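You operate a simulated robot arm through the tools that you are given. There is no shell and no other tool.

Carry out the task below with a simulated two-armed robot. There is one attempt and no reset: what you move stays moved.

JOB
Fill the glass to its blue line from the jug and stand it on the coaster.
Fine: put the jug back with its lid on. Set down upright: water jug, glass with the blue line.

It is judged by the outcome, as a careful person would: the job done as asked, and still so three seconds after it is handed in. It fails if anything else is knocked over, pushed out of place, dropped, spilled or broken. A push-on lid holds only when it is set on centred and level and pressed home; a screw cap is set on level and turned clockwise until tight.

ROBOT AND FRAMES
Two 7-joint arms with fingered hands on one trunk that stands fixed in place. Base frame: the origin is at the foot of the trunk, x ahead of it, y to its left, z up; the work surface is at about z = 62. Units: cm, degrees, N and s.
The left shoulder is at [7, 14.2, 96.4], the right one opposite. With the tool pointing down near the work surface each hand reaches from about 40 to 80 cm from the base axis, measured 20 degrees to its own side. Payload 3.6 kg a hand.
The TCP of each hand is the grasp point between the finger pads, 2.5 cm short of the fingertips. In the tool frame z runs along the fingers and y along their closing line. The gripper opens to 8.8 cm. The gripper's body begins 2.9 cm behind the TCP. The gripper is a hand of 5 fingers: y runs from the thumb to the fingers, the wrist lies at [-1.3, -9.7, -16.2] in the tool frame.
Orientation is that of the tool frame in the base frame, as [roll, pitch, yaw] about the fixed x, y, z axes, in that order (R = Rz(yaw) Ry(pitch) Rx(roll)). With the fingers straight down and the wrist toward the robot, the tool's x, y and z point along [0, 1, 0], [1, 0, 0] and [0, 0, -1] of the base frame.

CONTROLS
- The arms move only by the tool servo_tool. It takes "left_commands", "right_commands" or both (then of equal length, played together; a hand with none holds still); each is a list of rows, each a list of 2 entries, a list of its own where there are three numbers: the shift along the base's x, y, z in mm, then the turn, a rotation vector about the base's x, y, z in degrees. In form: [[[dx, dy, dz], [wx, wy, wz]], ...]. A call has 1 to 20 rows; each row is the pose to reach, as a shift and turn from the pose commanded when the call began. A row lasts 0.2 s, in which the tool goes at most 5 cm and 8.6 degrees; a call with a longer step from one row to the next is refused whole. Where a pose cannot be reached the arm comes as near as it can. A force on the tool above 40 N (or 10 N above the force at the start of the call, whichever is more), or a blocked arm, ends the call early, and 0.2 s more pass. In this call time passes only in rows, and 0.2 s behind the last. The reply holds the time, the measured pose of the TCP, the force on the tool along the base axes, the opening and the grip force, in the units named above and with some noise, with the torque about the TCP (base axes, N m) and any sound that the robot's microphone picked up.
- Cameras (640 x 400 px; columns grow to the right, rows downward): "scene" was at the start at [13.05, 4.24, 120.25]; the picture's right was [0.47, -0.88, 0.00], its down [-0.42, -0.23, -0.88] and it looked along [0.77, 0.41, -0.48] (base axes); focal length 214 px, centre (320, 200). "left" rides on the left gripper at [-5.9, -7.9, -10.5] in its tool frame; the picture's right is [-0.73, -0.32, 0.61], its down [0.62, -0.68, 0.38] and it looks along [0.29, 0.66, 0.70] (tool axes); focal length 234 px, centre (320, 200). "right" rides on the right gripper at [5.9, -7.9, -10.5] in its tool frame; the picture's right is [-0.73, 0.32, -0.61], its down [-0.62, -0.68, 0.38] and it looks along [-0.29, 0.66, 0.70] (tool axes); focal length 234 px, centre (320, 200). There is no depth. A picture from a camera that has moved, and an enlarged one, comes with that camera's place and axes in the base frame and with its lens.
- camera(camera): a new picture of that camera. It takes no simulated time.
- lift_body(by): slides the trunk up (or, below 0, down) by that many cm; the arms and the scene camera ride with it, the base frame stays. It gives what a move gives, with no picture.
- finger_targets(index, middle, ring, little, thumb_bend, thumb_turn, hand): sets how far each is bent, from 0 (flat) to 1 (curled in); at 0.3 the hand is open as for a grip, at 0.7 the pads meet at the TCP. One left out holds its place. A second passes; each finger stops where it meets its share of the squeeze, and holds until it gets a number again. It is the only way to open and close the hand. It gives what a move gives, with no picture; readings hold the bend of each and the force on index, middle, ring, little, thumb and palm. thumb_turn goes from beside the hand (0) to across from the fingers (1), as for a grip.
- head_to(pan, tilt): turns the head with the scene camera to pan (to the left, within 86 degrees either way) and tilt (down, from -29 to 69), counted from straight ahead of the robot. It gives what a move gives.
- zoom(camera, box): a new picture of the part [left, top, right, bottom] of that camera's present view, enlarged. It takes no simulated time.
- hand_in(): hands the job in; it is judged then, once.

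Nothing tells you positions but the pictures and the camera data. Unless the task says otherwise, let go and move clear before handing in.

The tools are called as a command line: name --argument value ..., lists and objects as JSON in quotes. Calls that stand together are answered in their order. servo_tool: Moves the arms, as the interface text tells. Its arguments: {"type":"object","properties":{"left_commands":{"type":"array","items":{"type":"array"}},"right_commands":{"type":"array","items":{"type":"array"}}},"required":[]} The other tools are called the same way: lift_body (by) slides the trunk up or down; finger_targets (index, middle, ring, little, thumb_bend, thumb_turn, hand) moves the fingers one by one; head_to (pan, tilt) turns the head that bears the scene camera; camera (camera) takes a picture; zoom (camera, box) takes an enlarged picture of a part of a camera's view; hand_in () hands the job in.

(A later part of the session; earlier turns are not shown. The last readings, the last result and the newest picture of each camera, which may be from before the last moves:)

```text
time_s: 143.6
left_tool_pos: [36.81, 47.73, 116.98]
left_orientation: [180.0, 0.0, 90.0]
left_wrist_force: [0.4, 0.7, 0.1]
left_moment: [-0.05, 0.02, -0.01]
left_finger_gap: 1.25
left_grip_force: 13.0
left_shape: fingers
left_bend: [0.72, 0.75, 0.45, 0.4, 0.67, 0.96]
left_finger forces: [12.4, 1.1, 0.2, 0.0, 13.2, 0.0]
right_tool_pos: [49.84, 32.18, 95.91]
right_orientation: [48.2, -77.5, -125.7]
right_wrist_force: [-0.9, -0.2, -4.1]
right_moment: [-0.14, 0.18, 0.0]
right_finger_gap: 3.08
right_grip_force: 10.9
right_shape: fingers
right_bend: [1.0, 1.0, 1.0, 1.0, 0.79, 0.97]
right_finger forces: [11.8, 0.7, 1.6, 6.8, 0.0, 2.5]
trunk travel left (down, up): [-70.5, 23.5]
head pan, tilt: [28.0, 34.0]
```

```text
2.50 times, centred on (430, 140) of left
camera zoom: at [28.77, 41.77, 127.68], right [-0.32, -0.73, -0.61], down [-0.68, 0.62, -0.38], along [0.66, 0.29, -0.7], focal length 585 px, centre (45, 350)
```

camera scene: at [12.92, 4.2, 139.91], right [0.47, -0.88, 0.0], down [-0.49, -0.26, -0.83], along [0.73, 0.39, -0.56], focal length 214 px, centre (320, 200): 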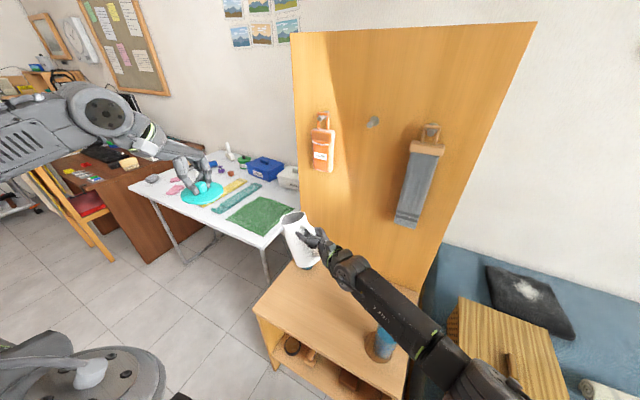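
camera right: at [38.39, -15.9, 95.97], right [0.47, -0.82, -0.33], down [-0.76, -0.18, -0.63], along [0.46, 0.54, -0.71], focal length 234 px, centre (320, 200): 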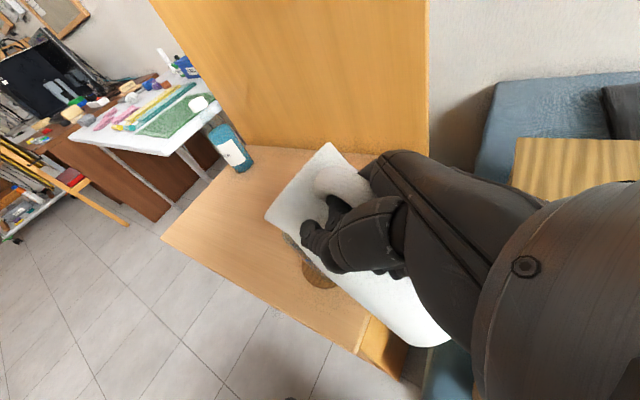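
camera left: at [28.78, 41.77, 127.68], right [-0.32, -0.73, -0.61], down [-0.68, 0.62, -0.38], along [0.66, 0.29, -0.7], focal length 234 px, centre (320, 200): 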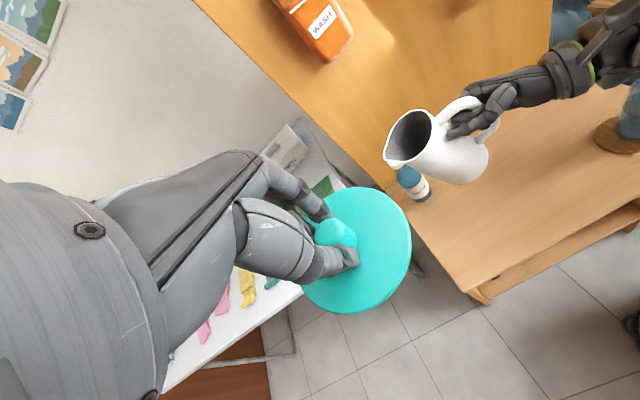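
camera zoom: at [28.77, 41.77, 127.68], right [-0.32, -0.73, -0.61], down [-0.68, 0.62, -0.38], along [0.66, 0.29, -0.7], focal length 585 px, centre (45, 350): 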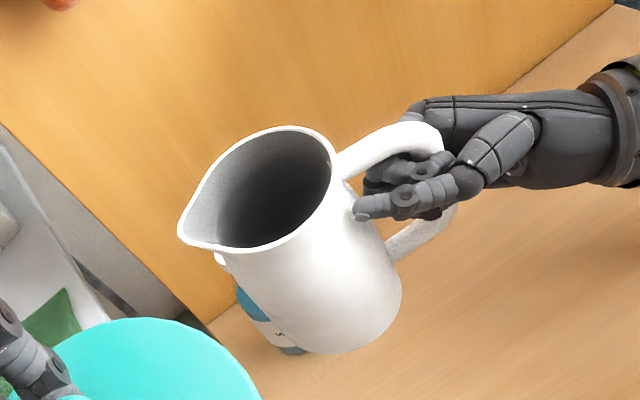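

The jug is now upright within about 1°. I'll lower it with the trunk in stages.

lift_body --by -10

lift_body --by -7

zoom --camera "scene" --box '[250, 180, 430, 340]'

camera --camera "left"

```text
time_s: 145.0
left_tool_pos: [36.84, 47.79, 107.16]
left_orientation: [-180.0, 0.0, 90.1]
left_wrist_force: [-0.8, 0.5, -1.1]
left_moment: [-0.01, 0.0, 0.03]
left_finger_gap: 1.27
left_grip_force: 13.8
left_shape: fingers
left_bend: [0.72, 0.75, 0.45, 0.4, 0.67, 0.96]
left_finger forces: [12.4, 1.2, 0.2, 0.0, 13.2, 0.0]
right_tool_pos: [49.85, 31.99, 85.89]
right_orientation: [48.5, -77.5, -126.0]
right_wrist_force: [-0.5, 0.1, -4.6]
right_moment: [-0.15, 0.17, 0.0]
right_finger_gap: 3.08
right_grip_force: 11.5
right_shape: fingers
right_bend: [1.0, 1.0, 1.0, 1.0, 0.79, 0.97]
right_finger forces: [11.6, 0.8, 1.6, 6.7, 0.0, 2.6]
trunk travel left (down, up): [-60.5, 33.5]
head pan, tilt: [28.0, 34.0]
```

```text
time_s: 146.1
left_tool_pos: [36.77, 47.77, 100.17]
left_orientation: [180.0, -0.1, 90.0]
left_wrist_force: [-0.8, 1.3, 0.1]
left_moment: [0.01, -0.03, 0.0]
left_finger_gap: 1.26
left_grip_force: 13.2
left_shape: fingers
left_bend: [0.72, 0.75, 0.45, 0.4, 0.67, 0.96]
left_finger forces: [12.4, 1.2, 0.2, 0.0, 13.2, 0.0]
right_tool_pos: [49.82, 32.03, 78.87]
right_orientation: [47.9, -77.4, -125.5]
right_wrist_force: [-1.0, -1.3, -3.7]
right_moment: [-0.11, 0.16, 0.0]
right_finger_gap: 3.09
right_grip_force: 11.9
right_shape: fingers
right_bend: [1.0, 1.0, 1.0, 1.0, 0.79, 0.97]
right_finger forces: [11.8, 0.7, 1.6, 6.8, 0.1, 2.5]
trunk travel left (down, up): [-53.5, 40.5]
head pan, tilt: [28.0, 34.0]
```

```text
2.50 times, centred on (340, 260) of scene
camera zoom: at [12.89, 4.16, 122.92], right [0.47, -0.88, 0.0], down [-0.49, -0.26, -0.83], along [0.73, 0.39, -0.56], focal length 536 px, centre (270, 50)
```

zoom: 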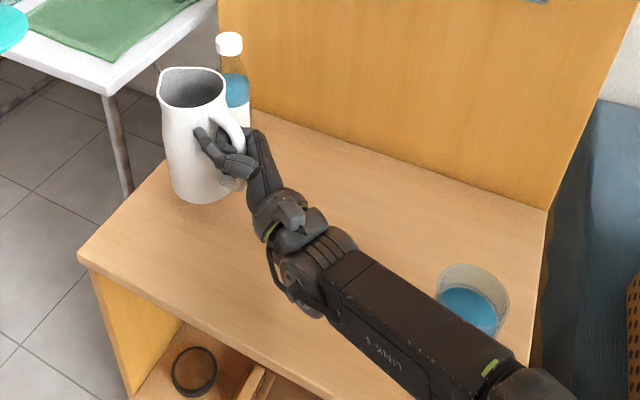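

```text
taken
camera left: at [28.75, 41.73, 110.7], right [-0.32, -0.73, -0.61], down [-0.68, 0.62, -0.38], along [0.66, 0.29, -0.7], focal length 234 px, centre (320, 200)
```

left: 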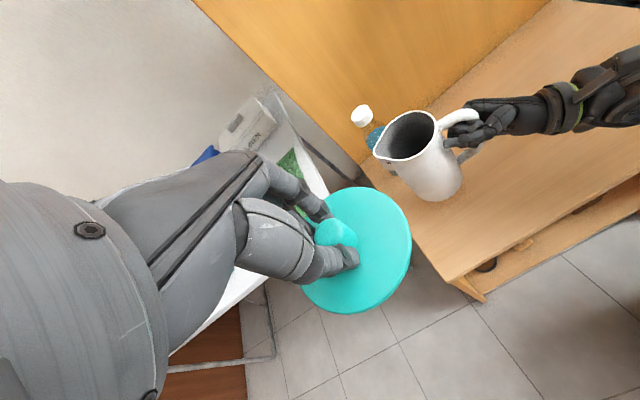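

lift_body --by -2.5

zoom --camera "scene" --box '[250, 180, 350, 290]'

zoom --camera "left" --box '[340, 80, 520, 240]'

```text
time_s: 146.8
left_tool_pos: [36.79, 47.62, 97.61]
left_orientation: [180.0, 0.0, 90.0]
left_wrist_force: [0.9, -0.4, 0.1]
left_moment: [-0.04, -0.02, 0.03]
left_finger_gap: 1.29
left_grip_force: 13.5
left_shape: fingers
left_bend: [0.72, 0.75, 0.45, 0.4, 0.67, 0.96]
left_finger forces: [12.5, 1.2, 0.2, 0.0, 13.1, 0.0]
right_tool_pos: [49.91, 32.01, 76.34]
right_orientation: [47.9, -77.4, -125.4]
right_wrist_force: [0.5, 0.5, -4.9]
right_moment: [-0.14, 0.19, -0.01]
right_finger_gap: 3.1
right_grip_force: 11.7
right_shape: fingers
right_bend: [1.0, 1.0, 1.0, 1.0, 0.79, 0.97]
right_finger forces: [11.9, 0.7, 1.7, 6.7, 0.0, 2.5]
trunk travel left (down, up): [-51.0, 43.0]
head pan, tilt: [28.0, 34.0]
```

```text
3.64 times, centred on (300, 235) of scene
camera zoom: at [12.88, 4.15, 120.41], right [0.47, -0.88, 0.0], down [-0.49, -0.26, -0.83], along [0.73, 0.39, -0.56], focal length 780 px, centre (393, 73)
```

zoom: 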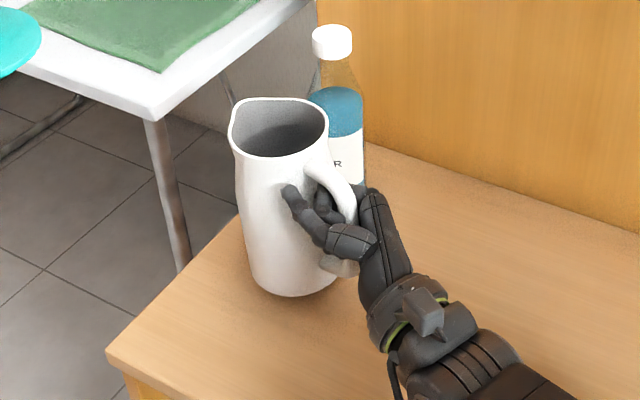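

```text
2.50 times, centred on (430, 160) of left
camera zoom: at [28.74, 41.72, 108.2], right [-0.32, -0.73, -0.61], down [-0.68, 0.62, -0.38], along [0.66, 0.29, -0.7], focal length 585 px, centre (45, 300)
```

zoom: 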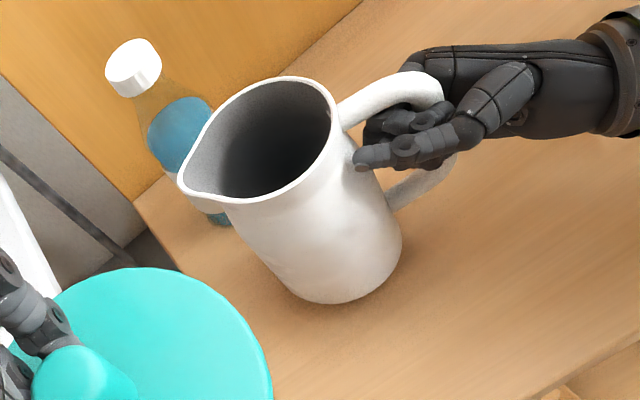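

lift_body --by -0.8

lift_body --by -0.5

zoom --camera "scene" --box '[250, 180, 350, 290]'

```text
time_s: 147.3
left_tool_pos: [36.77, 47.6, 96.76]
left_orientation: [180.0, 0.1, 90.0]
left_wrist_force: [0.3, 0.4, -0.2]
left_moment: [0.02, -0.01, 0.01]
left_finger_gap: 1.31
left_grip_force: 13.4
left_shape: fingers
left_bend: [0.72, 0.75, 0.45, 0.4, 0.67, 0.96]
left_finger forces: [12.3, 1.3, 0.3, 0.1, 13.2, 0.1]
right_tool_pos: [49.85, 32.05, 75.58]
right_orientation: [47.8, -77.5, -125.2]
right_wrist_force: [0.2, 0.6, -5.1]
right_moment: [-0.12, 0.17, -0.01]
right_finger_gap: 3.07
right_grip_force: 11.7
right_shape: fingers
right_bend: [1.0, 1.0, 1.0, 1.0, 0.79, 0.97]
right_finger forces: [11.9, 0.7, 1.7, 6.7, 0.0, 2.6]
trunk travel left (down, up): [-50.2, 43.8]
head pan, tilt: [28.0, 34.0]
```

```text
time_s: 147.9
left_tool_pos: [36.69, 47.68, 96.42]
left_orientation: [-179.9, 0.0, 90.1]
left_wrist_force: [-0.2, 0.5, 0.2]
left_moment: [-0.01, -0.03, 0.01]
left_finger_gap: 1.28
left_grip_force: 13.8
left_shape: fingers
left_bend: [0.72, 0.75, 0.45, 0.4, 0.67, 0.96]
left_finger forces: [12.4, 1.1, 0.2, 0.0, 13.1, 0.0]
right_tool_pos: [49.85, 32.2, 75.22]
right_orientation: [48.0, -77.4, -125.5]
right_wrist_force: [-0.4, -0.5, -4.9]
right_moment: [-0.16, 0.17, 0.02]
right_finger_gap: 3.08
right_grip_force: 11.6
right_shape: fingers
right_bend: [1.0, 1.0, 1.0, 1.0, 0.79, 0.97]
right_finger forces: [11.9, 0.6, 1.7, 6.7, 0.1, 2.7]
trunk travel left (down, up): [-49.7, 44.3]
head pan, tilt: [28.0, 34.0]
```

```text
3.64 times, centred on (300, 235) of scene
camera zoom: at [12.9, 4.16, 119.11], right [0.47, -0.88, 0.0], down [-0.49, -0.26, -0.83], along [0.73, 0.39, -0.56], focal length 780 px, centre (393, 73)
```

zoom: 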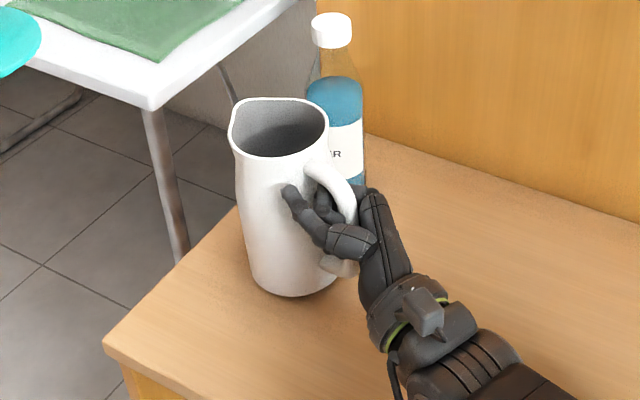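

lift_body --by -0.6

lift_body --by -0.4

lift_body --by -0.4

```text
time_s: 148.4
left_tool_pos: [36.83, 47.65, 95.58]
left_orientation: [-180.0, 0.0, 90.0]
left_wrist_force: [-0.2, 0.2, -0.2]
left_moment: [0.01, 0.03, 0.02]
left_finger_gap: 1.28
left_grip_force: 13.6
left_shape: fingers
left_bend: [0.72, 0.75, 0.45, 0.4, 0.67, 0.96]
left_finger forces: [12.4, 1.2, 0.1, 0.0, 13.2, 0.1]
right_tool_pos: [49.82, 32.1, 74.54]
right_orientation: [47.9, -77.4, -125.3]
right_wrist_force: [0.3, -0.5, -3.9]
right_moment: [-0.13, 0.17, -0.01]
right_finger_gap: 3.07
right_grip_force: 12.1
right_shape: fingers
right_bend: [1.0, 1.0, 1.0, 1.0, 0.79, 0.97]
right_finger forces: [11.9, 0.7, 1.7, 6.7, 0.0, 2.6]
trunk travel left (down, up): [-49.1, 44.9]
head pan, tilt: [28.0, 34.0]
```

```text
time_s: 148.9
left_tool_pos: [36.74, 47.73, 95.44]
left_orientation: [180.0, 0.0, 90.0]
left_wrist_force: [0.4, -1.0, 0.2]
left_moment: [0.01, -0.04, -0.01]
left_finger_gap: 1.28
left_grip_force: 13.3
left_shape: fingers
left_bend: [0.72, 0.75, 0.45, 0.4, 0.67, 0.96]
left_finger forces: [12.3, 1.1, 0.2, 0.0, 13.3, 0.0]
right_tool_pos: [49.8, 32.04, 74.0]
right_orientation: [47.8, -77.3, -125.3]
right_wrist_force: [0.1, -1.3, -2.0]
right_moment: [-0.03, 0.1, 0.01]
right_finger_gap: 3.09
right_grip_force: 9.6
right_shape: fingers
right_bend: [1.0, 1.0, 1.0, 1.0, 0.79, 0.97]
right_finger forces: [8.5, 0.6, 1.7, 7.1, 0.1, 1.5]
trunk travel left (down, up): [-48.7, 45.3]
head pan, tilt: [28.0, 34.0]
```

```text
time_s: 149.5
left_tool_pos: [36.77, 47.66, 94.98]
left_orientation: [179.9, -0.2, 89.9]
left_wrist_force: [0.8, 0.4, -0.2]
left_moment: [-0.05, 0.0, 0.01]
left_finger_gap: 1.28
left_grip_force: 13.4
left_shape: fingers
left_bend: [0.72, 0.75, 0.45, 0.4, 0.67, 0.96]
left_finger forces: [12.4, 1.2, 0.2, 0.0, 13.2, 0.0]
right_tool_pos: [49.78, 32.12, 73.9]
right_orientation: [47.9, -77.2, -125.4]
right_wrist_force: [0.9, -2.3, 4.7]
right_moment: [-0.2, 0.07, -0.02]
right_finger_gap: 3.1
right_grip_force: 7.6
right_shape: fingers
right_bend: [1.0, 1.0, 1.0, 0.99, 0.79, 0.97]
right_finger forces: [4.7, 0.4, 1.8, 7.2, 0.1, 1.4]
trunk travel left (down, up): [-48.3, 45.7]
head pan, tilt: [28.0, 34.0]
```

The jug is back on the table. I'll check that it stands flat and get the rim's exact position for the lid.

lift_body --by 0.2

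zoom --camera "scene" --box '[250, 180, 350, 290]'

zoom --camera "left" --box '[340, 80, 520, 240]'

camera --camera "right"

```text
time_s: 150.0
left_tool_pos: [36.73, 47.62, 95.07]
left_orientation: [180.0, 0.0, 89.9]
left_wrist_force: [0.2, 0.4, 0.6]
left_moment: [0.04, -0.02, 0.01]
left_finger_gap: 1.28
left_grip_force: 13.3
left_shape: fingers
left_bend: [0.72, 0.75, 0.45, 0.4, 0.67, 0.96]
left_finger forces: [12.5, 1.2, 0.2, 0.1, 13.2, 0.0]
right_tool_pos: [49.76, 31.97, 74.05]
right_orientation: [47.8, -77.5, -125.3]
right_wrist_force: [-0.2, -1.1, 0.7]
right_moment: [-0.04, 0.12, -0.03]
right_finger_gap: 3.12
right_grip_force: 8.3
right_shape: fingers
right_bend: [1.0, 1.0, 1.0, 0.99, 0.79, 0.97]
right_finger forces: [5.3, 0.2, 1.7, 7.1, 0.0, 1.2]
trunk travel left (down, up): [-48.5, 45.5]
head pan, tilt: [28.0, 34.0]
```

```text
3.64 times, centred on (300, 235) of scene
camera zoom: at [12.84, 4.11, 117.92], right [0.47, -0.88, 0.0], down [-0.49, -0.26, -0.83], along [0.73, 0.39, -0.56], focal length 780 px, centre (393, 73)
```

zoom: 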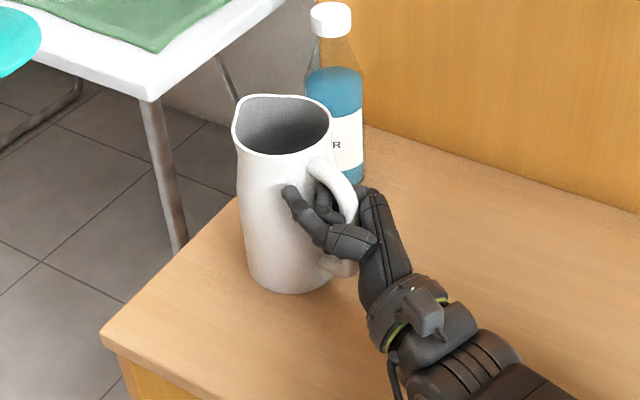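

```text
2.50 times, centred on (430, 160) of left
camera zoom: at [28.7, 41.68, 105.73], right [-0.32, -0.73, -0.61], down [-0.68, 0.62, -0.38], along [0.66, 0.29, -0.7], focal length 585 px, centre (45, 300)
```

zoom: 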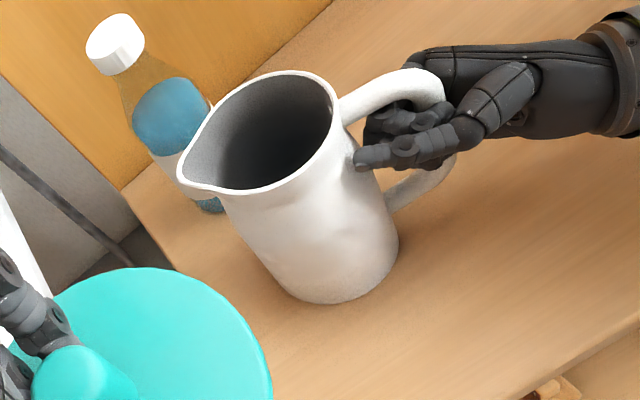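

```text
taken
camera right: at [43.92, 19.33, 76.79], right [0.54, -0.39, -0.74], down [-0.67, 0.34, -0.66], along [0.51, 0.85, -0.08], focal length 234 px, centre (320, 200)
```

right: 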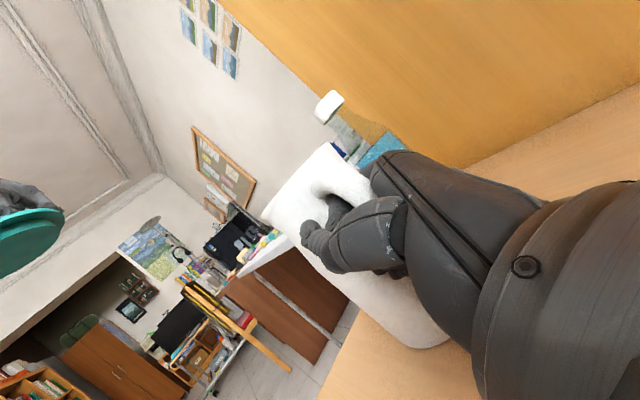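

The jug stands upright and steady in the fist. Now I'll bring the left hand with the lid over the jug, still well above the rim.

servo_tool --left_commands '[[[25, -15, 0], [0, 0, 0]], [[55, -30, 0], [0, 0, 0]], [[85, -48, 0], [0, 0, 0]], [[115, -66, 0], [0, 0, 0]], [[145, -84, 0], [0, 0, 0]], [[173, -101, -20], [0, 0, 0]]]'

camera --camera "left"

zoom --camera "scene" --box '[240, 150, 360, 280]'

camera --camera "right"

```text
time_s: 151.4
left_tool_pos: [54.14, 37.83, 93.04]
left_orientation: [-179.9, 0.0, 90.0]
left_wrist_force: [-0.5, 0.0, -0.4]
left_moment: [0.01, 0.01, -0.01]
left_finger_gap: 1.27
left_grip_force: 12.5
left_shape: fingers
left_bend: [0.72, 0.75, 0.45, 0.4, 0.67, 0.96]
left_finger forces: [12.5, 0.8, 0.1, 0.1, 13.1, 0.1]
right_tool_pos: [49.82, 31.96, 73.92]
right_orientation: [48.1, -77.5, -125.7]
right_wrist_force: [-0.2, -0.3, 0.1]
right_moment: [-0.05, 0.14, 0.0]
right_finger_gap: 3.1
right_grip_force: 7.9
right_shape: fingers
right_bend: [1.0, 1.0, 1.0, 0.99, 0.79, 0.97]
right_finger forces: [5.4, 0.4, 1.8, 7.1, 0.0, 1.0]
trunk travel left (down, up): [-48.5, 45.5]
head pan, tilt: [28.0, 34.0]
```

```text
taken
camera left: at [46.07, 31.87, 103.67], right [-0.32, -0.73, -0.61], down [-0.68, 0.62, -0.38], along [0.66, 0.29, -0.7], focal length 234 px, centre (320, 200)
```

left: 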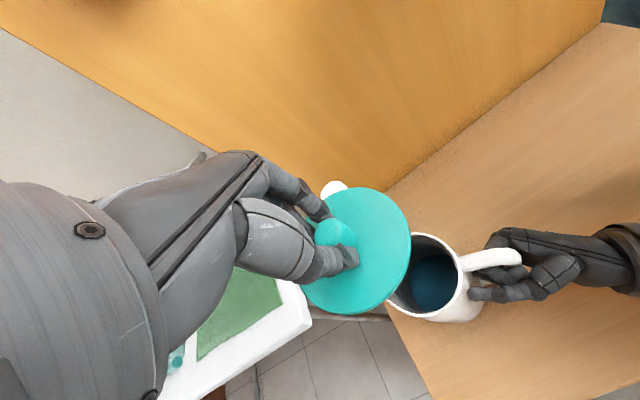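

```text
3.08 times, centred on (300, 215) of scene
camera zoom: at [12.94, 4.09, 117.91], right [0.47, -0.88, 0.0], down [-0.49, -0.26, -0.83], along [0.73, 0.39, -0.56], focal length 660 px, centre (382, 154)
```

zoom: 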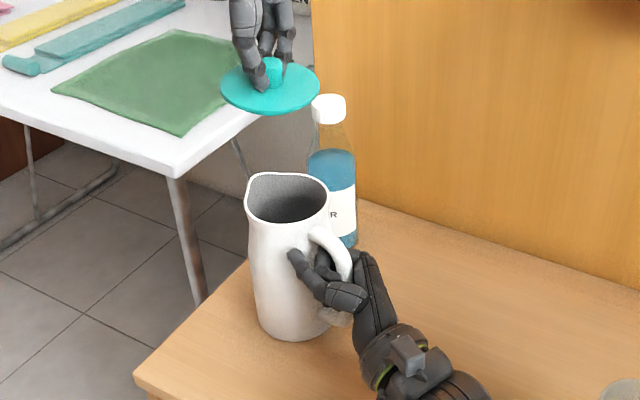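

```text
taken
camera right: at [43.98, 19.32, 76.78], right [0.54, -0.39, -0.75], down [-0.67, 0.34, -0.66], along [0.51, 0.85, -0.07], focal length 234 px, centre (320, 200)
```

right: 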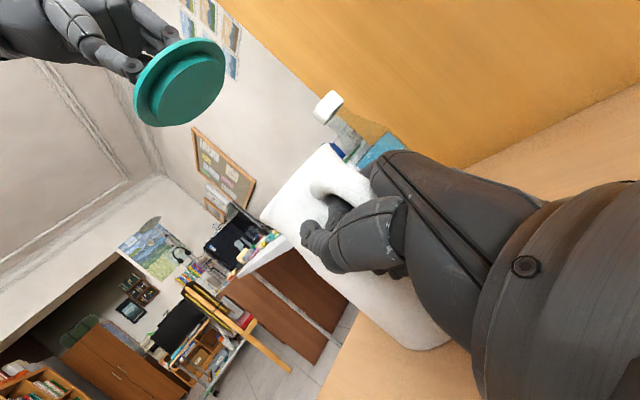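

servo_tool --left_commands '[[[1, -6, -20], [0, 0, 0]], [[1, -6, -45], [0, 0, 0]], [[1, -6, -70], [0, 0, 0]], [[1, -6, -82], [0, 0, 0]]]'

zoom --camera "left" --box '[280, 150, 500, 350]'

zoom --camera "scene" --box '[260, 170, 340, 260]'

zoom --camera "right" --box '[140, 20, 400, 260]'

```text
time_s: 152.4
left_tool_pos: [54.25, 37.11, 84.96]
left_orientation: [180.0, 0.0, 90.0]
left_wrist_force: [-0.1, -0.9, 0.0]
left_moment: [0.01, -0.02, 0.01]
left_finger_gap: 1.26
left_grip_force: 13.3
left_shape: fingers
left_bend: [0.72, 0.75, 0.45, 0.4, 0.67, 0.96]
left_finger forces: [12.4, 0.7, 0.0, 0.0, 13.1, 0.1]
right_tool_pos: [49.84, 32.05, 73.91]
right_orientation: [48.2, -77.4, -125.7]
right_wrist_force: [0.0, -0.8, -0.9]
right_moment: [-0.03, 0.13, -0.02]
right_finger_gap: 3.1
right_grip_force: 7.6
right_shape: fingers
right_bend: [1.0, 1.0, 1.0, 0.99, 0.79, 0.97]
right_finger forces: [5.5, 0.3, 1.7, 7.0, 0.1, 1.3]
trunk travel left (down, up): [-48.5, 45.5]
head pan, tilt: [28.0, 34.0]
```

```text
2.00 times, centred on (390, 250) of left
camera zoom: at [46.16, 31.19, 95.55], right [-0.32, -0.73, -0.61], down [-0.68, 0.62, -0.38], along [0.66, 0.29, -0.7], focal length 468 px, centre (180, 100)
```

zoom: 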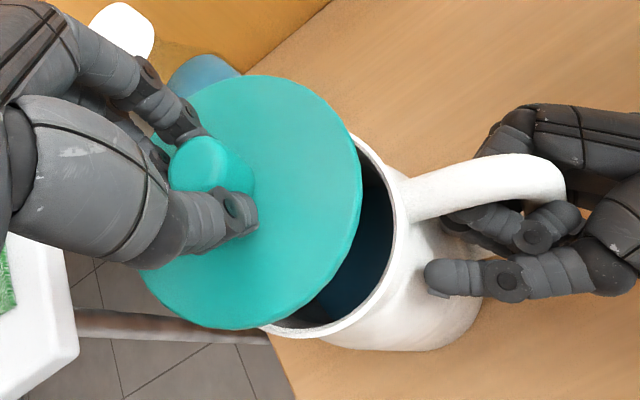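

```text
4.44 times, centred on (300, 215) of scene
camera zoom: at [12.87, 4.13, 117.92], right [0.47, -0.88, 0.0], down [-0.49, -0.26, -0.83], along [0.73, 0.39, -0.56], focal length 953 px, centre (409, 133)
```

zoom: 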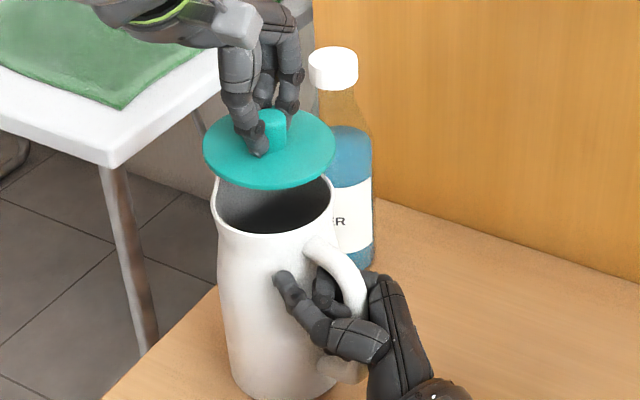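

```text
1.67 times, centred on (270, 140) of right
camera zoom: at [43.94, 19.34, 76.79], right [0.54, -0.39, -0.74], down [-0.67, 0.34, -0.66], along [0.51, 0.85, -0.07], focal length 390 px, centre (403, 300)
```

zoom: 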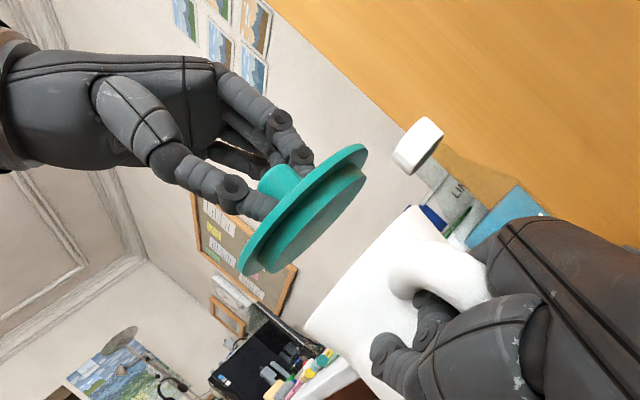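

The right camera gives a good side view; the lid seems tilted a few degrees relative to the rim. I'll zoom in to measure it precisely.

zoom --camera "scene" --box '[270, 185, 325, 240]'

zoom --camera "right" --box '[210, 90, 350, 240]'

```text
7.27 times, centred on (298, 212) of scene
camera zoom: at [12.87, 4.13, 117.92], right [0.47, -0.88, 0.0], down [-0.49, -0.26, -0.83], along [0.73, 0.39, -0.56], focal length 1560 px, centre (484, 109)
```

zoom: 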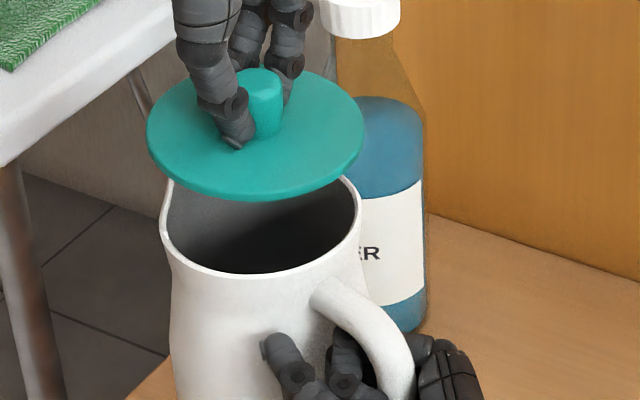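

```text
2.67 times, centred on (280, 165) of right
camera zoom: at [43.94, 19.34, 76.79], right [0.54, -0.39, -0.74], down [-0.67, 0.34, -0.66], along [0.51, 0.85, -0.07], focal length 624 px, centre (427, 293)
```

zoom: 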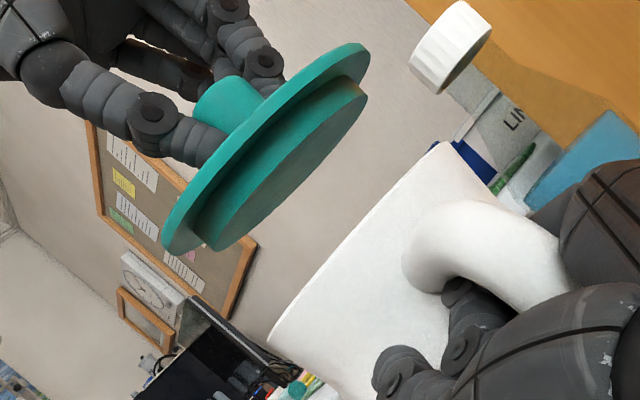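

The lid appears centred within a few millimetres. I'll nudge it slightly and lower it to just above the rim, then check from the side again.

servo_tool --left_commands '[[[-2, 0, -5], [0, 0, 0]], [[-3, -1, -12], [0, 0, 0]]]'

zoom --camera "right" --box '[210, 90, 350, 240]'

zoom --camera "scene" --box '[270, 185, 325, 240]'

zoom --camera "left" --box '[280, 150, 500, 350]'

```text
time_s: 153.0
left_tool_pos: [53.98, 37.04, 83.85]
left_orientation: [-180.0, -0.1, 90.1]
left_wrist_force: [-0.1, 0.4, -0.8]
left_moment: [0.01, 0.01, 0.01]
left_finger_gap: 1.25
left_grip_force: 13.3
left_shape: fingers
left_bend: [0.72, 0.75, 0.45, 0.4, 0.67, 0.96]
left_finger forces: [12.4, 0.7, 0.1, 0.0, 13.0, 0.1]
right_tool_pos: [49.78, 32.14, 73.87]
right_orientation: [47.7, -77.3, -125.1]
right_wrist_force: [0.6, -0.6, -0.5]
right_moment: [-0.03, 0.17, 0.03]
right_finger_gap: 3.11
right_grip_force: 8.1
right_shape: fingers
right_bend: [1.0, 1.0, 1.0, 0.99, 0.79, 0.97]
right_finger forces: [5.6, 0.3, 1.8, 7.0, 0.0, 1.3]
trunk travel left (down, up): [-48.5, 45.5]
head pan, tilt: [28.0, 34.0]
```

```text
2.67 times, centred on (280, 165) of right
camera zoom: at [43.94, 19.34, 76.8], right [0.54, -0.39, -0.74], down [-0.67, 0.34, -0.66], along [0.51, 0.85, -0.07], focal length 624 px, centre (427, 293)
```

zoom: 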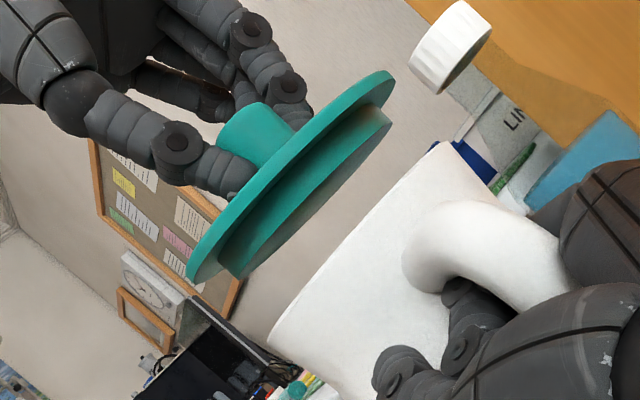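

```text
7.27 times, centred on (298, 212) of scene
camera zoom: at [12.87, 4.13, 117.92], right [0.47, -0.88, 0.0], down [-0.49, -0.26, -0.83], along [0.73, 0.39, -0.56], focal length 1560 px, centre (484, 109)
```

zoom: 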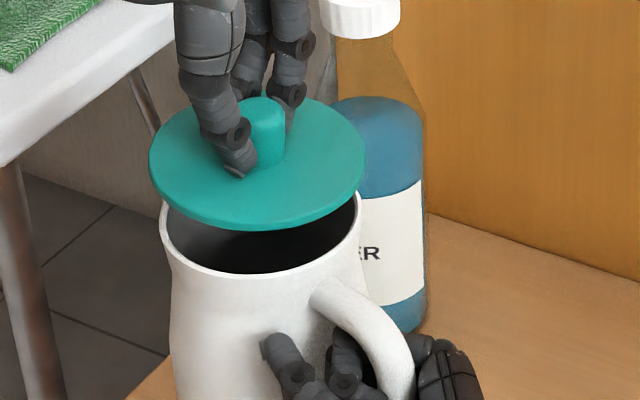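

```text
2.00 times, centred on (390, 250) of left
camera zoom: at [45.87, 30.99, 94.38], right [-0.32, -0.73, -0.61], down [-0.68, 0.62, -0.38], along [0.66, 0.29, -0.7], focal length 468 px, centre (180, 100)
```

zoom: 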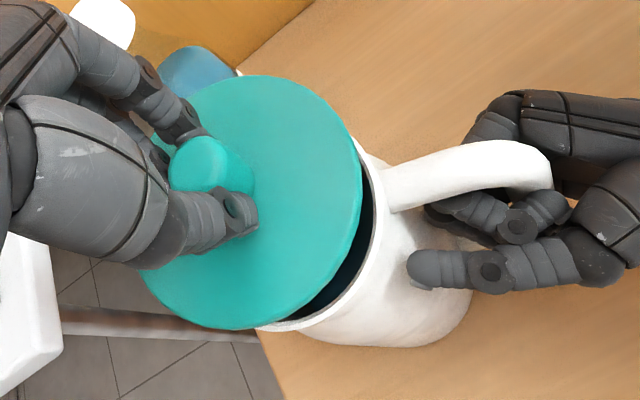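

It's well centred, but about 2.5° low on its far side. I'll level it and lower toward the rim, watching the force.

servo_tool --left_commands '[[[0, 0, -2], [-0.5, -1.2, 0]], [[1, 0, -5], [-1, -2.5, 0]], [[1, 0, -9], [-1, -2.5, 0]], [[1, 0, -13], [-1, -2.5, 0]]]'

zoom --camera "right" --box '[210, 90, 350, 240]'

zoom --camera "scene" --box '[270, 185, 325, 240]'

zoom --camera "left" --box '[280, 150, 500, 350]'

```text
time_s: 154.0
left_tool_pos: [53.81, 36.76, 82.4]
left_orientation: [177.6, 1.1, 90.0]
left_wrist_force: [-0.6, 0.1, -0.4]
left_moment: [0.0, 0.0, 0.01]
left_finger_gap: 1.25
left_grip_force: 13.3
left_shape: fingers
left_bend: [0.72, 0.75, 0.45, 0.4, 0.67, 0.96]
left_finger forces: [12.4, 0.7, 0.0, 0.0, 13.0, 0.0]
right_tool_pos: [49.77, 31.97, 74.04]
right_orientation: [47.6, -77.5, -125.0]
right_wrist_force: [0.4, -1.1, -0.4]
right_moment: [0.0, 0.14, 0.01]
right_finger_gap: 3.1
right_grip_force: 8.2
right_shape: fingers
right_bend: [1.0, 1.0, 1.0, 0.99, 0.79, 0.97]
right_finger forces: [5.6, 0.3, 1.8, 7.1, 0.0, 1.3]
trunk travel left (down, up): [-48.5, 45.5]
head pan, tilt: [28.0, 34.0]
```

```text
2.67 times, centred on (280, 165) of right
camera zoom: at [43.94, 19.34, 76.8], right [0.54, -0.39, -0.74], down [-0.67, 0.34, -0.66], along [0.51, 0.85, -0.07], focal length 624 px, centre (427, 293)
```

zoom: 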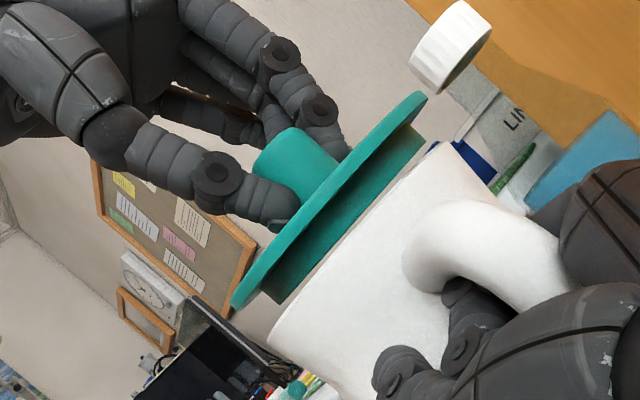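

```text
7.27 times, centred on (298, 212) of scene
camera zoom: at [12.87, 4.13, 117.92], right [0.47, -0.88, 0.0], down [-0.49, -0.26, -0.83], along [0.73, 0.39, -0.56], focal length 1560 px, centre (484, 109)
```

zoom: 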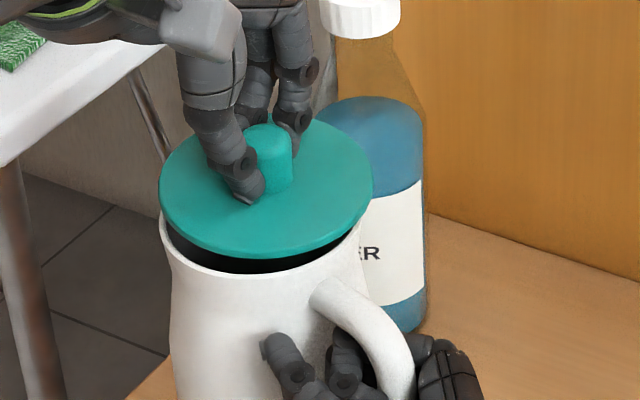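

```text
2.00 times, centred on (390, 250) of left
camera zoom: at [45.45, 31.05, 92.79], right [-0.3, -0.74, -0.61], down [-0.66, 0.62, -0.42], along [0.69, 0.28, -0.67], focal length 468 px, centre (180, 100)
```

zoom: 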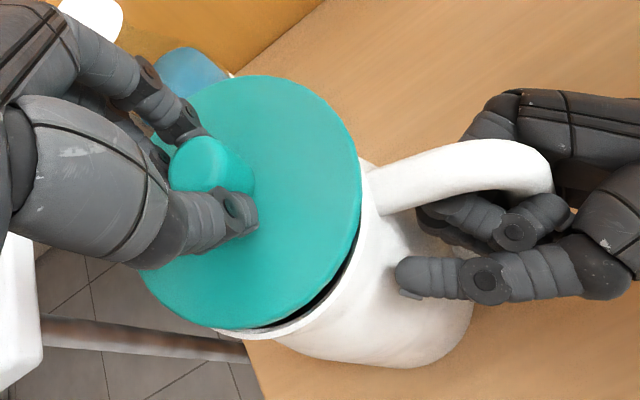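

The lid is level now and about 3–4 mm too far to the right. I'll shift it back and lower until contact.

servo_tool --left_commands '[[[-3, 2, 0], [0, 0, 0]], [[-3, 2, -4], [0, 0, 0]], [[-3, 2, -7], [0, 0, 0]]]'

zoom --camera "right" --box '[210, 90, 350, 240]'

zoom --camera "scene" --box '[270, 185, 325, 240]'

```text
time_s: 154.8
left_tool_pos: [53.61, 37.08, 81.62]
left_orientation: [177.5, 1.0, 89.9]
left_wrist_force: [1.0, -0.2, -0.8]
left_moment: [-0.01, 0.0, 0.03]
left_finger_gap: 1.26
left_grip_force: 13.8
left_shape: fingers
left_bend: [0.72, 0.75, 0.45, 0.4, 0.67, 0.96]
left_finger forces: [12.4, 0.6, 0.0, 0.1, 13.1, 0.0]
right_tool_pos: [49.81, 31.93, 73.9]
right_orientation: [47.7, -77.4, -125.2]
right_wrist_force: [0.3, 0.0, -0.2]
right_moment: [-0.01, 0.13, 0.02]
right_finger_gap: 3.11
right_grip_force: 7.6
right_shape: fingers
right_bend: [1.0, 1.0, 1.0, 0.99, 0.79, 0.97]
right_finger forces: [5.6, 0.2, 1.8, 7.0, 0.0, 1.3]
trunk travel left (down, up): [-48.5, 45.5]
head pan, tilt: [28.0, 34.0]
```

```text
2.67 times, centred on (280, 165) of right
camera zoom: at [43.94, 19.34, 76.8], right [0.54, -0.39, -0.74], down [-0.67, 0.34, -0.66], along [0.51, 0.85, -0.07], focal length 624 px, centre (427, 293)
```

zoom: 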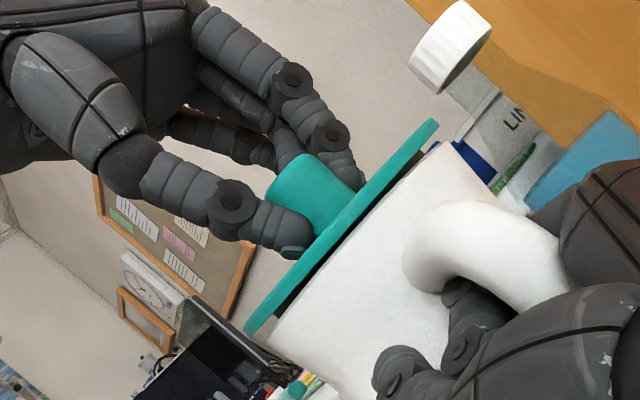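

```text
7.27 times, centred on (298, 212) of scene
camera zoom: at [12.87, 4.13, 117.92], right [0.47, -0.88, 0.0], down [-0.49, -0.26, -0.83], along [0.73, 0.39, -0.56], focal length 1560 px, centre (484, 109)
```

zoom: 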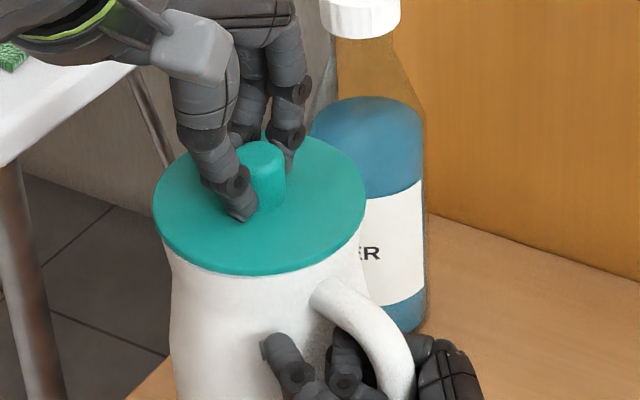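

Well aligned; the plug is entering. I'll lower gently to contact.

servo_tool --left_commands '[[[0, 0, -2], [0, 0, 0]], [[0, 0, -4], [0, 0, 0]]]'

zoom --camera "right" --box '[210, 90, 350, 240]'

```text
time_s: 155.4
left_tool_pos: [53.68, 37.09, 81.24]
left_orientation: [177.5, 1.0, 90.0]
left_wrist_force: [-0.7, -0.5, 1.2]
left_moment: [-0.01, 0.03, 0.0]
left_finger_gap: 1.23
left_grip_force: 14.1
left_shape: fingers
left_bend: [0.72, 0.75, 0.45, 0.4, 0.67, 0.96]
left_finger forces: [12.5, 1.3, 0.0, 0.1, 13.9, 0.0]
right_tool_pos: [49.69, 32.0, 74.01]
right_orientation: [47.7, -77.4, -125.2]
right_wrist_force: [-0.7, -0.6, -0.4]
right_moment: [0.0, 0.16, 0.01]
right_finger_gap: 3.06
right_grip_force: 7.8
right_shape: fingers
right_bend: [1.0, 1.0, 1.0, 0.99, 0.79, 0.97]
right_finger forces: [5.6, 0.3, 1.7, 7.0, 0.0, 1.3]
trunk travel left (down, up): [-48.5, 45.5]
head pan, tilt: [28.0, 34.0]
```

```text
2.67 times, centred on (280, 165) of right
camera zoom: at [43.93, 19.34, 76.8], right [0.54, -0.39, -0.74], down [-0.67, 0.34, -0.66], along [0.51, 0.85, -0.08], focal length 624 px, centre (427, 293)
```

zoom: 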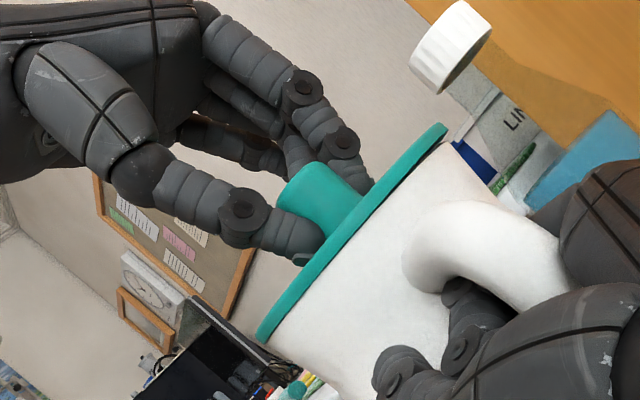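

The lid rests on the rim, level. I'll press it down while watching the force.

servo_tool --left_commands '[[[0, 0, -2], [0, 0, 0]], [[0, 0, -4], [0, 0, 0]]]'

servo_tool --left_commands '[[[0, 0, -3], [0, 0, 0]], [[0, 0, -5], [0, 0, 0]]]'

zoom --camera "right" --box '[210, 90, 350, 240]'

zoom --camera "scene" --box '[260, 180, 350, 290]'

```text
time_s: 156.0
left_tool_pos: [53.62, 37.13, 81.12]
left_orientation: [177.3, 1.0, 90.0]
left_wrist_force: [0.0, 0.3, 12.5]
left_moment: [-0.07, 0.16, 0.01]
left_finger_gap: 1.23
left_grip_force: 18.9
left_shape: fingers
left_bend: [0.72, 0.75, 0.45, 0.4, 0.71, 0.96]
left_finger forces: [13.8, 1.3, 0.0, 0.1, 23.0, 0.0]
right_tool_pos: [49.82, 32.02, 74.09]
right_orientation: [48.4, -77.5, -126.0]
right_wrist_force: [0.9, 1.4, -5.0]
right_moment: [0.09, 0.22, 0.03]
right_finger_gap: 3.07
right_grip_force: 8.5
right_shape: fingers
right_bend: [1.0, 1.0, 1.0, 0.99, 0.79, 0.97]
right_finger forces: [7.5, 0.3, 1.8, 7.1, 0.0, 1.0]
trunk travel left (down, up): [-48.5, 45.5]
head pan, tilt: [28.0, 34.0]
```

```text
time_s: 156.6
left_tool_pos: [53.61, 36.83, 81.07]
left_orientation: [176.7, 0.8, 89.9]
left_wrist_force: [-2.6, 0.7, 13.6]
left_moment: [-0.07, 0.26, -0.05]
left_finger_gap: 1.24
left_grip_force: 21.0
left_shape: fingers
left_bend: [0.72, 0.75, 0.45, 0.4, 0.72, 0.96]
left_finger forces: [12.3, 1.5, 0.0, 0.1, 28.0, 0.1]
right_tool_pos: [49.69, 31.9, 73.99]
right_orientation: [47.8, -77.6, -125.3]
right_wrist_force: [0.7, 2.7, -0.5]
right_moment: [0.0, 0.21, 0.04]
right_finger_gap: 3.07
right_grip_force: 8.6
right_shape: fingers
right_bend: [1.0, 1.0, 1.0, 0.99, 0.79, 0.97]
right_finger forces: [7.1, 0.3, 1.7, 7.1, 0.0, 0.8]
trunk travel left (down, up): [-48.5, 45.5]
head pan, tilt: [28.0, 34.0]
stopped in row 2 (left hand): the force on the tool passed its limit at 43 N (the readings are from after the stop); the commanded pose is now the measured one
```

```text
2.67 times, centred on (280, 165) of right
camera zoom: at [43.8, 19.26, 76.85], right [0.54, -0.39, -0.74], down [-0.67, 0.34, -0.66], along [0.52, 0.85, -0.08], focal length 624 px, centre (427, 293)
```

zoom: 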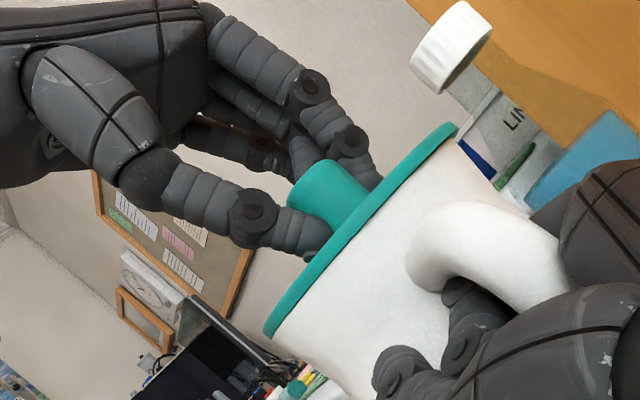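

```text
3.64 times, centred on (305, 235) of scene
camera zoom: at [12.61, 4.02, 117.96], right [0.47, -0.88, 0.0], down [-0.49, -0.26, -0.83], along [0.73, 0.39, -0.56], focal length 780 px, centre (374, 73)
```

zoom: 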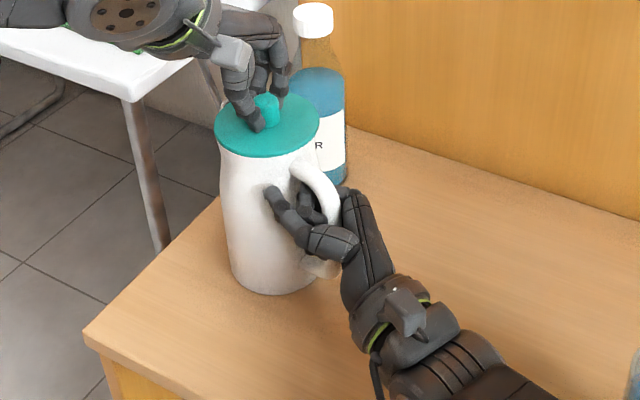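

The lid is flush and was pressed with over 40 N. I'll relieve the pressure and open the left fingers.

servo_tool --left_commands '[[[0, 0, 1], [0, 0, 0]], [[0, 0, 2], [0, 0, 0]]]'

finger_targets --hand "left" --index 0.62 --middle 0.6 --thumb_bend 0.62

finger_targets --hand "left" --index 0.48 --middle 0.48 --thumb_bend 0.48

zoom --camera "right" --box '[210, 90, 350, 240]'

zoom --camera "left" --box '[280, 150, 500, 350]'

```text
time_s: 157.2
left_tool_pos: [53.68, 36.9, 81.09]
left_orientation: [177.0, 1.1, 89.9]
left_wrist_force: [0.3, 0.2, 6.7]
left_moment: [-0.05, 0.15, 0.03]
left_finger_gap: 1.26
left_grip_force: 18.3
left_shape: fingers
left_bend: [0.72, 0.75, 0.45, 0.4, 0.72, 0.96]
left_finger forces: [12.6, 1.7, 0.1, 0.0, 21.2, 0.0]
right_tool_pos: [49.73, 32.03, 73.91]
right_orientation: [48.6, -77.5, -126.1]
right_wrist_force: [-2.2, -0.6, 2.7]
right_moment: [-0.14, 0.15, -0.09]
right_finger_gap: 3.09
right_grip_force: 8.4
right_shape: fingers
right_bend: [1.0, 1.0, 1.0, 0.99, 0.79, 0.97]
right_finger forces: [5.1, 0.4, 2.0, 7.4, 0.0, 0.9]
trunk travel left (down, up): [-48.5, 45.5]
head pan, tilt: [28.0, 34.0]
```

```text
time_s: 158.2
left_tool_pos: [53.71, 36.83, 81.18]
left_orientation: [177.0, 0.9, 89.9]
left_wrist_force: [0.8, -0.6, 11.3]
left_moment: [-0.12, 0.06, 0.03]
left_finger_gap: 1.6
left_grip_force: 6.2
left_shape: fingers
left_bend: [0.6, 0.6, 0.45, 0.4, 0.64, 0.96]
left_finger forces: [1.5, 2.2, 0.0, 0.1, 9.7, 0.0]
right_tool_pos: [49.81, 32.06, 73.94]
right_orientation: [48.4, -77.5, -126.0]
right_wrist_force: [-0.4, 2.6, 1.5]
right_moment: [-0.07, 0.12, 0.03]
right_finger_gap: 3.08
right_grip_force: 7.9
right_shape: fingers
right_bend: [1.0, 1.0, 1.0, 0.99, 0.79, 0.97]
right_finger forces: [5.9, 0.4, 1.9, 7.2, 0.0, 0.9]
trunk travel left (down, up): [-48.5, 45.5]
head pan, tilt: [28.0, 34.0]
```

```text
time_s: 159.2
left_tool_pos: [53.76, 36.82, 81.33]
left_orientation: [176.8, 0.9, 89.9]
left_wrist_force: [4.6, -1.0, 23.1]
left_moment: [-0.19, 0.22, 0.07]
left_finger_gap: 3.23
left_grip_force: 12.0
left_shape: fingers
left_bend: [0.48, 0.48, 0.45, 0.4, 0.6, 0.97]
left_finger forces: [0.0, 2.5, 0.0, 0.0, 21.5, 0.0]
right_tool_pos: [49.7, 31.8, 74.1]
right_orientation: [48.3, -77.5, -125.9]
right_wrist_force: [0.1, 3.9, -1.7]
right_moment: [0.07, 0.1, 0.07]
right_finger_gap: 3.08
right_grip_force: 8.3
right_shape: fingers
right_bend: [1.0, 1.0, 1.0, 0.99, 0.79, 0.97]
right_finger forces: [6.0, 0.5, 1.7, 7.5, 0.1, 0.8]
trunk travel left (down, up): [-48.5, 45.5]
head pan, tilt: [28.0, 34.0]
```

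```text
2.67 times, centred on (280, 165) of right
camera zoom: at [43.82, 19.21, 76.84], right [0.54, -0.39, -0.74], down [-0.67, 0.34, -0.66], along [0.52, 0.85, -0.08], focal length 624 px, centre (427, 293)
```

zoom: 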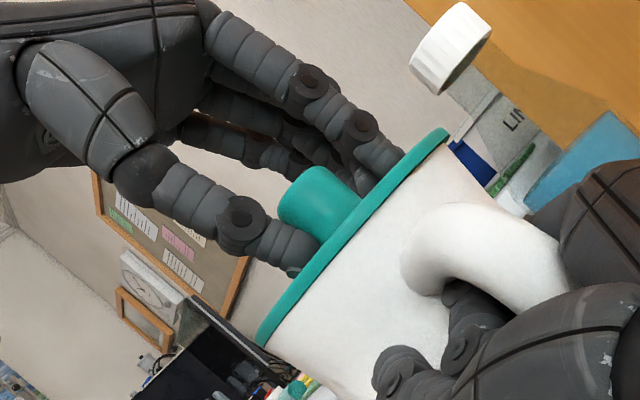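

```text
2.00 times, centred on (390, 250) of left
camera zoom: at [45.11, 31.08, 91.51], right [-0.29, -0.74, -0.61], down [-0.66, 0.62, -0.43], along [0.69, 0.28, -0.66], focal length 468 px, centre (180, 100)
```

zoom: 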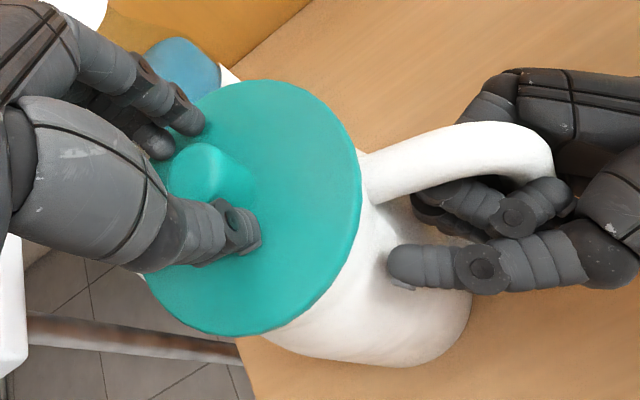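

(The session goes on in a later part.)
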